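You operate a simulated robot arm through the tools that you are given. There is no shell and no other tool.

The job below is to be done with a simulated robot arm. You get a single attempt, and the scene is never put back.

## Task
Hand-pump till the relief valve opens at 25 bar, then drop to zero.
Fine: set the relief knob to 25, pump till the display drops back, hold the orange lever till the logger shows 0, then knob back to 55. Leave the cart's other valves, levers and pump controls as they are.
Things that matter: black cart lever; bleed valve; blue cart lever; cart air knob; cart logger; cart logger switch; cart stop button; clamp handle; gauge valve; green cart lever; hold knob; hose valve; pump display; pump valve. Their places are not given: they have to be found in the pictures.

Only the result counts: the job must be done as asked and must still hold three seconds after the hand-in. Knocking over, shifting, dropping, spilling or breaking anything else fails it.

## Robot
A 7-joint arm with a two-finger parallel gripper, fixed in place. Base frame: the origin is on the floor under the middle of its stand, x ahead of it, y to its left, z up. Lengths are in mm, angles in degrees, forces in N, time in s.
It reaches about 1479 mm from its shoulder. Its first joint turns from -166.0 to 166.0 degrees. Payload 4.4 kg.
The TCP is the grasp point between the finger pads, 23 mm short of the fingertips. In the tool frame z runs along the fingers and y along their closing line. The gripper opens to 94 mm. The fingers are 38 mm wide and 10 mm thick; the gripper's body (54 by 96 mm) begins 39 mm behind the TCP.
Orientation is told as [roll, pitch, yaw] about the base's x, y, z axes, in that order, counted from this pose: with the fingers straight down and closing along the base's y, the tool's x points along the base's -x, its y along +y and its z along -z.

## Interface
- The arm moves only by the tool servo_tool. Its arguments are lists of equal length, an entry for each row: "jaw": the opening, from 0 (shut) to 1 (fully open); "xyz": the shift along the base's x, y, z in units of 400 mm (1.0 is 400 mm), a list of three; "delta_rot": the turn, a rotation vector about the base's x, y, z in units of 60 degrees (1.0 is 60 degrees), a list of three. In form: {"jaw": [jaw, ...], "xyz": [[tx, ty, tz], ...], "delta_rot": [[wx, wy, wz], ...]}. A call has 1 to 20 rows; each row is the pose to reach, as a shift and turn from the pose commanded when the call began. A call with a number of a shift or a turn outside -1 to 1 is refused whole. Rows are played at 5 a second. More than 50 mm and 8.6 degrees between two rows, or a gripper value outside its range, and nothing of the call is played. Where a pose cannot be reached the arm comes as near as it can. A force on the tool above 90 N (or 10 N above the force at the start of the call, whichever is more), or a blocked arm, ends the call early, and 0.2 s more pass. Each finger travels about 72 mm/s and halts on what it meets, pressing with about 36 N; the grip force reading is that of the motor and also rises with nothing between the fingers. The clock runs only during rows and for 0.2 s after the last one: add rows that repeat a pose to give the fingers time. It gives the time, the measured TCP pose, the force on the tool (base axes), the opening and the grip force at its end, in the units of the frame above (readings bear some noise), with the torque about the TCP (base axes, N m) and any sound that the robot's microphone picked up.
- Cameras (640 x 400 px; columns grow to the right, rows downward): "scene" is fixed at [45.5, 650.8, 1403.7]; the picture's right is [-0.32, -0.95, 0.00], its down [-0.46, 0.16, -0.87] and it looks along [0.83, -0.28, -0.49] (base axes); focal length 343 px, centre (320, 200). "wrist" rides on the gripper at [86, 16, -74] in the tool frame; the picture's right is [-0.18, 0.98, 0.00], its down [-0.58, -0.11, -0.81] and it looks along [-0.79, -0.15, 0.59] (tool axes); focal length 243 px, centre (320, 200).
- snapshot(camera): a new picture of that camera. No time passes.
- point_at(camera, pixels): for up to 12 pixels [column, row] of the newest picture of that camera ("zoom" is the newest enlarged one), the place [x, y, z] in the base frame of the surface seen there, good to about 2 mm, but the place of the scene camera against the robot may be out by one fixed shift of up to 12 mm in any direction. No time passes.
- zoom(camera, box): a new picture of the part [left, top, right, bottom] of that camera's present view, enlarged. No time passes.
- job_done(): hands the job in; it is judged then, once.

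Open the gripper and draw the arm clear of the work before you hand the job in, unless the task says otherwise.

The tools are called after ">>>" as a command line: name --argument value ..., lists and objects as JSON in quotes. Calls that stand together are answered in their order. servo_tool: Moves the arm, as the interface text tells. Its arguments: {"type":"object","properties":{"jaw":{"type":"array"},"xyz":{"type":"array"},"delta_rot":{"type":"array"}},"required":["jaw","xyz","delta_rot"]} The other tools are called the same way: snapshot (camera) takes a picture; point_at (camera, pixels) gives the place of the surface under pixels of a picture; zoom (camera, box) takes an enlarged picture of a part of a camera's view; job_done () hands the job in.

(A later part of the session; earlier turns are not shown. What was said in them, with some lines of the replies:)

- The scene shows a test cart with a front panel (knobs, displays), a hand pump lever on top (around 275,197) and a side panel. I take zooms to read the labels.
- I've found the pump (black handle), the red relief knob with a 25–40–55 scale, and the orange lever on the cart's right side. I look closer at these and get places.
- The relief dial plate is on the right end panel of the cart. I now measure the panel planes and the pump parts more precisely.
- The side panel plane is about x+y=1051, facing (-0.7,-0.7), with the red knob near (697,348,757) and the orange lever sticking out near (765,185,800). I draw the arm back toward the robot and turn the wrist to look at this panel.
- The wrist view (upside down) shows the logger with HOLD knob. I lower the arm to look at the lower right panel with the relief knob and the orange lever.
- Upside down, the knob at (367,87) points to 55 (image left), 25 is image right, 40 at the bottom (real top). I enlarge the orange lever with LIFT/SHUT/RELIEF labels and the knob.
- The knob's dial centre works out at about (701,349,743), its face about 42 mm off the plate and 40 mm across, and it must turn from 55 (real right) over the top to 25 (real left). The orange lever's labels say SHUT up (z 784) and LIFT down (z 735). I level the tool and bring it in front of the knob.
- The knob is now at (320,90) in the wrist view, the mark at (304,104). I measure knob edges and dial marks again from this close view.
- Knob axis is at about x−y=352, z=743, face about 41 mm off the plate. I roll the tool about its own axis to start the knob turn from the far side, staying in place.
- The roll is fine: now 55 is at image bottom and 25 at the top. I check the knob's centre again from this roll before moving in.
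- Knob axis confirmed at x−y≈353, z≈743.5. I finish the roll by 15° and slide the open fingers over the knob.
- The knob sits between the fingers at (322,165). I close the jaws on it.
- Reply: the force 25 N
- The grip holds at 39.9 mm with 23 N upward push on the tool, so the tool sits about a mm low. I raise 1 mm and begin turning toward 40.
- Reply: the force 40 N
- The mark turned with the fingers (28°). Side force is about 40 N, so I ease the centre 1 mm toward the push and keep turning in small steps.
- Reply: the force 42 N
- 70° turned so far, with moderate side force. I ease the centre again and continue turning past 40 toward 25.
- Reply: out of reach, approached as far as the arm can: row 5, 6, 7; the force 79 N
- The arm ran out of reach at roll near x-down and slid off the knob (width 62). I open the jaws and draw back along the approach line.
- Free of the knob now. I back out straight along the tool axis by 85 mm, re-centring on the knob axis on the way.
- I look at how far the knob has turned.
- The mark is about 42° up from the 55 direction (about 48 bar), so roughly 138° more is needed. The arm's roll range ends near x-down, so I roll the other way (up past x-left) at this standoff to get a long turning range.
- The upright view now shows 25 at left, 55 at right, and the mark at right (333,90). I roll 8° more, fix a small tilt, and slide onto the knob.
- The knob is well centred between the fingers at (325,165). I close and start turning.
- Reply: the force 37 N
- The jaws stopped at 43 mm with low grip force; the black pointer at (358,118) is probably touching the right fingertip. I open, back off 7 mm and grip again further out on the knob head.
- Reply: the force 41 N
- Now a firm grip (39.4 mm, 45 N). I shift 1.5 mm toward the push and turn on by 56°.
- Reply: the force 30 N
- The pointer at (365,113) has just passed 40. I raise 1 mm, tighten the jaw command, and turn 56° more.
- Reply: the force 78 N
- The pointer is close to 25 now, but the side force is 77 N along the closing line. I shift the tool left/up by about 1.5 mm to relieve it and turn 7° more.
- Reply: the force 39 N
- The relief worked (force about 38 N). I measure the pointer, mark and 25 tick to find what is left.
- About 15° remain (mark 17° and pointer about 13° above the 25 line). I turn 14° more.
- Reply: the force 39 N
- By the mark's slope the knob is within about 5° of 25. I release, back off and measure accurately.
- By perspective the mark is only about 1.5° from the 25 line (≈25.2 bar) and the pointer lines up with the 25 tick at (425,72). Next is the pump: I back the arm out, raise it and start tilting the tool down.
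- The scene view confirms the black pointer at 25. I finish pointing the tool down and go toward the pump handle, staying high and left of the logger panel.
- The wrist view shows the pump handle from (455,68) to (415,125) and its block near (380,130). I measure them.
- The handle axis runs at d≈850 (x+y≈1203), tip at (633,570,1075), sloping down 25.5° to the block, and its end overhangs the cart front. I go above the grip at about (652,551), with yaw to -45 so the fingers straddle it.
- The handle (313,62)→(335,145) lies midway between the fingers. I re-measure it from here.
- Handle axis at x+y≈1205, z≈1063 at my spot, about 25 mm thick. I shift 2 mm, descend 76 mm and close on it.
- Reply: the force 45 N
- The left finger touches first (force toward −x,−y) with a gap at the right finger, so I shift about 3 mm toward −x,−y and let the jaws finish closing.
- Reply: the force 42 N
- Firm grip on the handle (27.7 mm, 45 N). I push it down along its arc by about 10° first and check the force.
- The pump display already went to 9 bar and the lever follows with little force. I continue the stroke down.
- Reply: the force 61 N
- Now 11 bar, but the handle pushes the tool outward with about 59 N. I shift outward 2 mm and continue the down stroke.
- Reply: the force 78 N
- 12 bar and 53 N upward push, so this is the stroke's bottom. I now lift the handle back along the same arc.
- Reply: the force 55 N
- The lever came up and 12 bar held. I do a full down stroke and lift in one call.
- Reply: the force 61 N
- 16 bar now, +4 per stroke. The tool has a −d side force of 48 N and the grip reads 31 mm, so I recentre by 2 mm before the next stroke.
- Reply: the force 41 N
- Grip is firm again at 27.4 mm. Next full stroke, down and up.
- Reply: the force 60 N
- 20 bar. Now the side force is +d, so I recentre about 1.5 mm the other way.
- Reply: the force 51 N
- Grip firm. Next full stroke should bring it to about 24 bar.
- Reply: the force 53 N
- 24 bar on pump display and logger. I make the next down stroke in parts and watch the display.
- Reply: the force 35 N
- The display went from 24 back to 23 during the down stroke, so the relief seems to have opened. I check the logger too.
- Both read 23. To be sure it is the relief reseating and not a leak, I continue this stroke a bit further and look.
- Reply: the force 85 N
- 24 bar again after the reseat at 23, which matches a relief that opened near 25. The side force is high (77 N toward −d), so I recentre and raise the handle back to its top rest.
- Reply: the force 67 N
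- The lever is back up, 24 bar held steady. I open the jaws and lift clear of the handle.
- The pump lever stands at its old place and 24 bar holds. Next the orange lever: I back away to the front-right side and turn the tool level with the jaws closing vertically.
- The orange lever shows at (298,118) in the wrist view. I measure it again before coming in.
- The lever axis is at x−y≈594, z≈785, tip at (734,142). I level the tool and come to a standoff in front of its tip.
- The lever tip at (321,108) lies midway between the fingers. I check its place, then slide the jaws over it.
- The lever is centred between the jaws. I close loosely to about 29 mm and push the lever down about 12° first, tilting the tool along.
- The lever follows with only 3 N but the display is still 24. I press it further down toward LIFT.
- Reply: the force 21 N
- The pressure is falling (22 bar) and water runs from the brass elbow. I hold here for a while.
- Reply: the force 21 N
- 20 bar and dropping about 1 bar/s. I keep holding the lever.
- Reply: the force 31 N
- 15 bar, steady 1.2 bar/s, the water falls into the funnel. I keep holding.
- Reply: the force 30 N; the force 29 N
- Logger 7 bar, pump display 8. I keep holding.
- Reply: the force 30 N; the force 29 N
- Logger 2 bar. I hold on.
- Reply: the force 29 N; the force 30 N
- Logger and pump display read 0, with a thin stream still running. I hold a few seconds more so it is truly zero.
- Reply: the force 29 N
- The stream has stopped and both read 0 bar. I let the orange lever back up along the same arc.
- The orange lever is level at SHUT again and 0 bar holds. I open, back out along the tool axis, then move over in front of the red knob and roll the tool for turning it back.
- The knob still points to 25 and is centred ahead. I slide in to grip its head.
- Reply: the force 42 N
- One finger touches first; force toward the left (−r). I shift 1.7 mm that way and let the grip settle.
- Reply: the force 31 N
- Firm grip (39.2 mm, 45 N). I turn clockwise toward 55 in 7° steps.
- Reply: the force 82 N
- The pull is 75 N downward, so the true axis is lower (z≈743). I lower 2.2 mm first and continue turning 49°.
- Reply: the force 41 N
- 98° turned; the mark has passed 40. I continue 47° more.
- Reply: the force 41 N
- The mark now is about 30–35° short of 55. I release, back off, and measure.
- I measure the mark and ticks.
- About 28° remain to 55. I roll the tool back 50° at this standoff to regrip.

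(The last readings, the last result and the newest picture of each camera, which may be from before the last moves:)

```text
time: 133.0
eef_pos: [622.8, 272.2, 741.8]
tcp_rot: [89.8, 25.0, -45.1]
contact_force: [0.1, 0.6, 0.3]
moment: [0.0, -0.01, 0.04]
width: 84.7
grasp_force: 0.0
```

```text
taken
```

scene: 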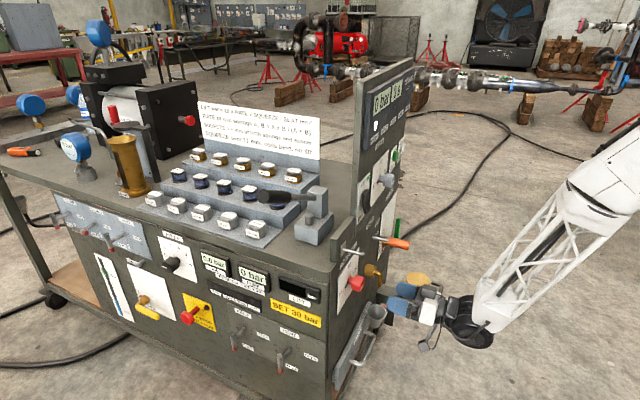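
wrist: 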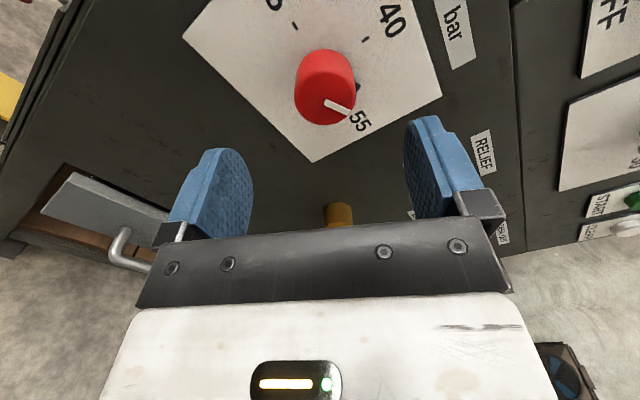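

Ready at roll 115. I slide in and grip the knob again.

>>> servo_tool --jaw '[0.9, 0.9, 0.85, 0.85, 0.6, 0.4, 0.25, 0.25, 0.25]' --xyz '[[0.04, 0.0385, 0.004], [0.08, 0.077, 0.0063], [0.1232, 0.1187, 0.0063], [0.1232, 0.1187, 0.0063], [0.1232, 0.1187, 0.0063], [0.1232, 0.1187, 0.0063], [0.1232, 0.1187, 0.0063], [0.1232, 0.1187, 0.0063], [0.1232, 0.1187, 0.0063]]' --delta_rot '[[0, 0, 0], [0, 0, 0], [0, 0, 0], [0, 0, 0], [0, 0, 0], [0, 0, 0], [0, 0, 0], [0, 0, 0], [0, 0, 0]]'

>>> snapshot --camera "wrist"

```text
time: 135.0
eef_pos: [673.8, 321.6, 744.5]
tcp_rot: [90.1, 25.0, -45.1]
contact_force: [9.3, -11.6, 18.1]
moment: [-0.26, 0.24, 0.09]
width: 39.3
grasp_force: 45.4
```

```text
taken
```

wrist: 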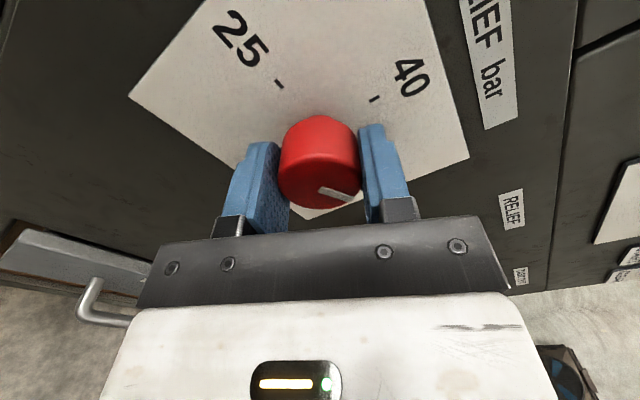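

Good centred grip (39.3 mm). I turn the remaining 28°.

>>> servo_tool --jaw '[0.25, 0.25, 0.25, 0.25, 0.25, 0.25]' --xyz '[[0, 0, 0], [0, 0, 0], [0, 0, 0], [0, 0, 0], [0, 0, 0], [0, 0, 0]]' --delta_rot '[[0.0825, 0.0825, 0], [0.165, 0.165, 0], [0.2475, 0.2475, 0], [0.3, 0.3, 0], [0.33, 0.33, 0], [0.33, 0.33, 0]]'

>>> servo_tool --jaw '[0.6, 0.9, 0.9, 0.9, 0.9, 0.9]' --xyz '[[0, 0, 0], [0, 0, 0], [-0.03, -0.03, 0], [-0.07, -0.07, 0], [-0.12, -0.12, 0], [-0.12, -0.12, 0]]' --delta_rot '[[0, 0, 0], [0, 0, 0], [0, 0, 0], [0, 0, 0], [0, 0, 0], [0, 0, 0]]'

>>> snapshot --camera "wrist"

>>> zoom --camera "wrist" --box '[250, 20, 410, 140]'

```text
time: 136.4
eef_pos: [673.6, 320.6, 744.7]
tcp_rot: [90.1, 53.0, -45.0]
contact_force: [17.1, -3.6, 19.9]
moment: [0.24, -1.48, 0.01]
width: 39.1
grasp_force: 45.2
```

```text
time: 137.8
eef_pos: [625.3, 271.6, 748.5]
tcp_rot: [89.8, 52.9, -45.1]
contact_force: [0.0, 0.4, -0.1]
moment: [0.02, -0.02, 0.0]
width: 84.7
grasp_force: 0.1
```

```text
taken
```

wrist: 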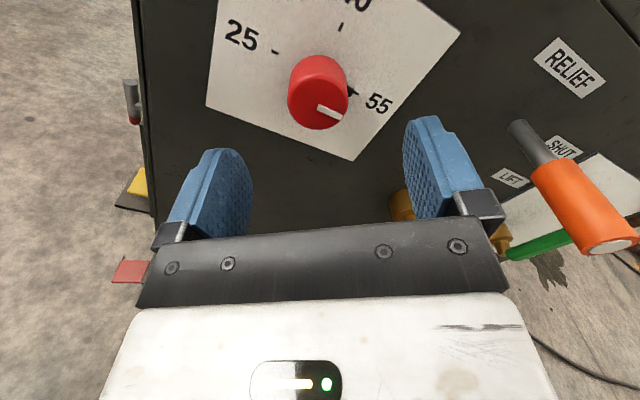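

```text
3.33 times, centred on (330, 80) of wrist
```

zoom: 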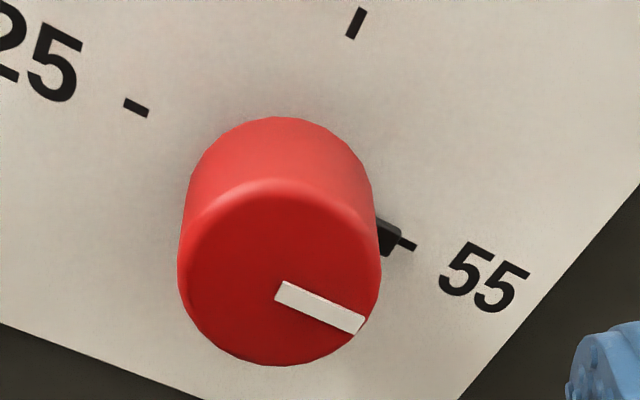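

The mark is within about 0.5° of the 55 tick, and the pointer lines up with it. I draw the arm back clear of the cart, gripper open.

>>> servo_tool --jaw '[1, 1, 1, 1, 1, 1, 1, 1, 1, 1]' --xyz '[[-0.08, -0.08, 0], [-0.16, -0.16, 0], [-0.24, -0.24, 0], [-0.3, -0.3, 0.05], [-0.34, -0.34, 0.14], [-0.36, -0.36, 0.24], [-0.37, -0.37, 0.34], [-0.37, -0.37, 0.44], [-0.37, -0.37, 0.54], [-0.37, -0.37, 0.54]]' --delta_rot '[[0, 0, 0], [0, 0, 0], [0, 0, 0], [0, 0, 0], [0, 0, 0], [0, 0, 0], [0, 0, 0], [0, 0, 0], [0, 0, 0], [0, 0, 0]]'

>>> snapshot --camera "scene"

>>> zoom --camera "scene" --box '[320, 210, 420, 300]'

>>> zoom --camera "scene" --box '[340, 60, 440, 140]'

>>> zoom --camera "scene" --box '[180, 170, 340, 310]'

>>> zoom --camera "scene" --box '[350, 140, 430, 260]'

```text
time: 140.0
eef_pos: [479.2, 121.9, 961.1]
tcp_rot: [90.0, 53.1, -45.1]
contact_force: [1.0, -0.7, 0.1]
moment: [0.03, 0.02, -0.02]
width: 94.3
grasp_force: 0.1
```

```text
taken
```

scene: 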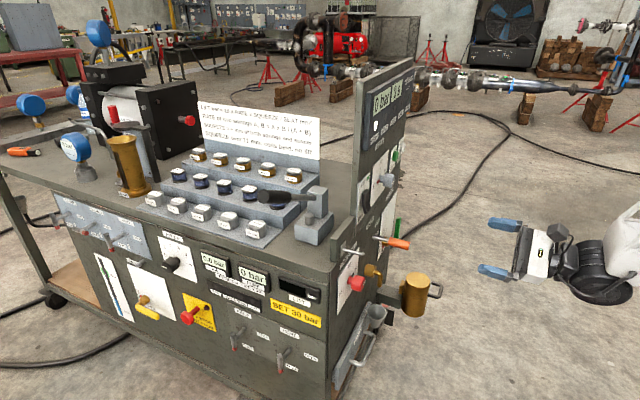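

```text
4.44 times, centred on (370, 255) of scene
```

zoom: 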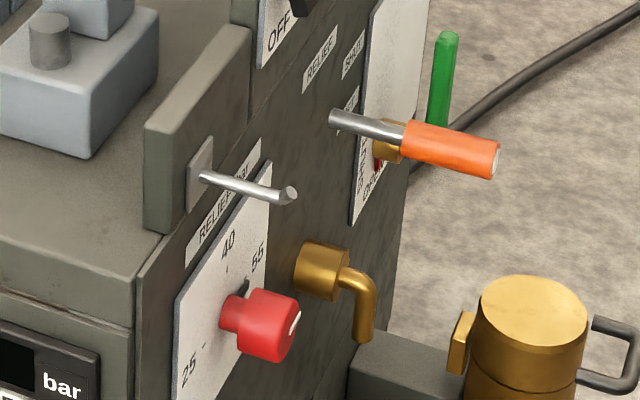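

```text
5.00 times, centred on (390, 100) of scene
```

zoom: 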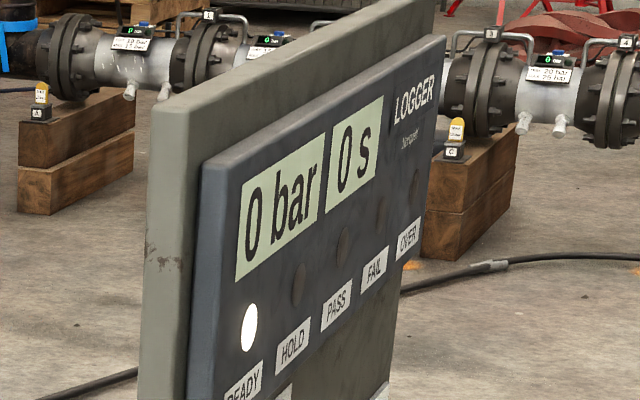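

```text
2.86 times, centred on (260, 240) of scene
```

zoom: 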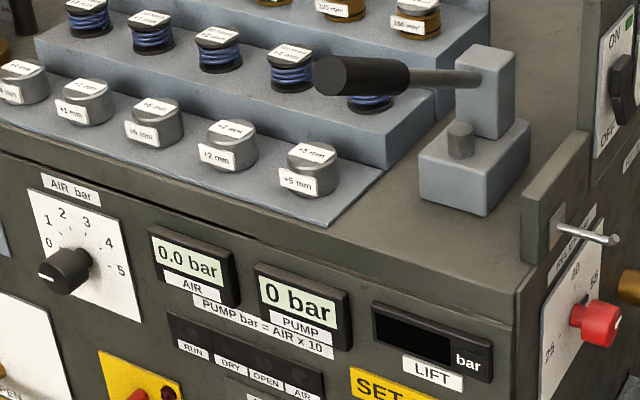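

```text
3.33 times, centred on (390, 200) of scene
```

zoom: 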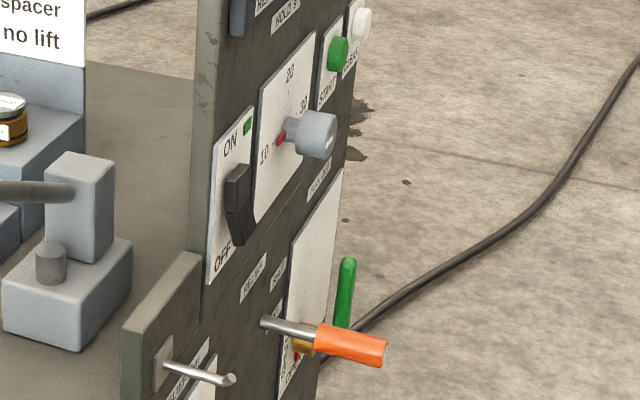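

Knob at 55, logger and pump display at 0 bar, orange lever at SHUT, pump handle at its rest, and everything else looks as before. The arm is clear with the gripper open, so I hand in.

>>> job_done

```text
The job is handed in.
```

The relief test is done and handed in. The relief valve opened near 25 bar, and the system is back at zero.

- **Relief setting:** I turned the red knob to 25. By the pictures it sat within about 1.5° of the mark, roughly 25.2 bar.
- **Pumping:** Four strokes took the pressure from 8 to 24 bar. About a third of the way into the fifth stroke the pump display and the logger both dropped back to 23. I didn't see the exact peak, but the stroke length puts it at about 25 bar. To rule out a leak, I pressed slightly further and it climbed to 24 and held, so the drop was the relief valve opening and closing again.
- **Release:** I held the orange lever at LIFT until the logger and the pump display read 0 and the water had stopped. The water ran into the funnel. The lever is back at SHUT.
- **Knob back:** The red knob is at 55, within about half a degree.

My first grip on the knob slipped because the arm ran out of reach, so I regripped and turned it in stages. The pump handle is back where it was. The other valves, levers and controls look unchanged in the final pictures, and the arm is clear with its gripper open.
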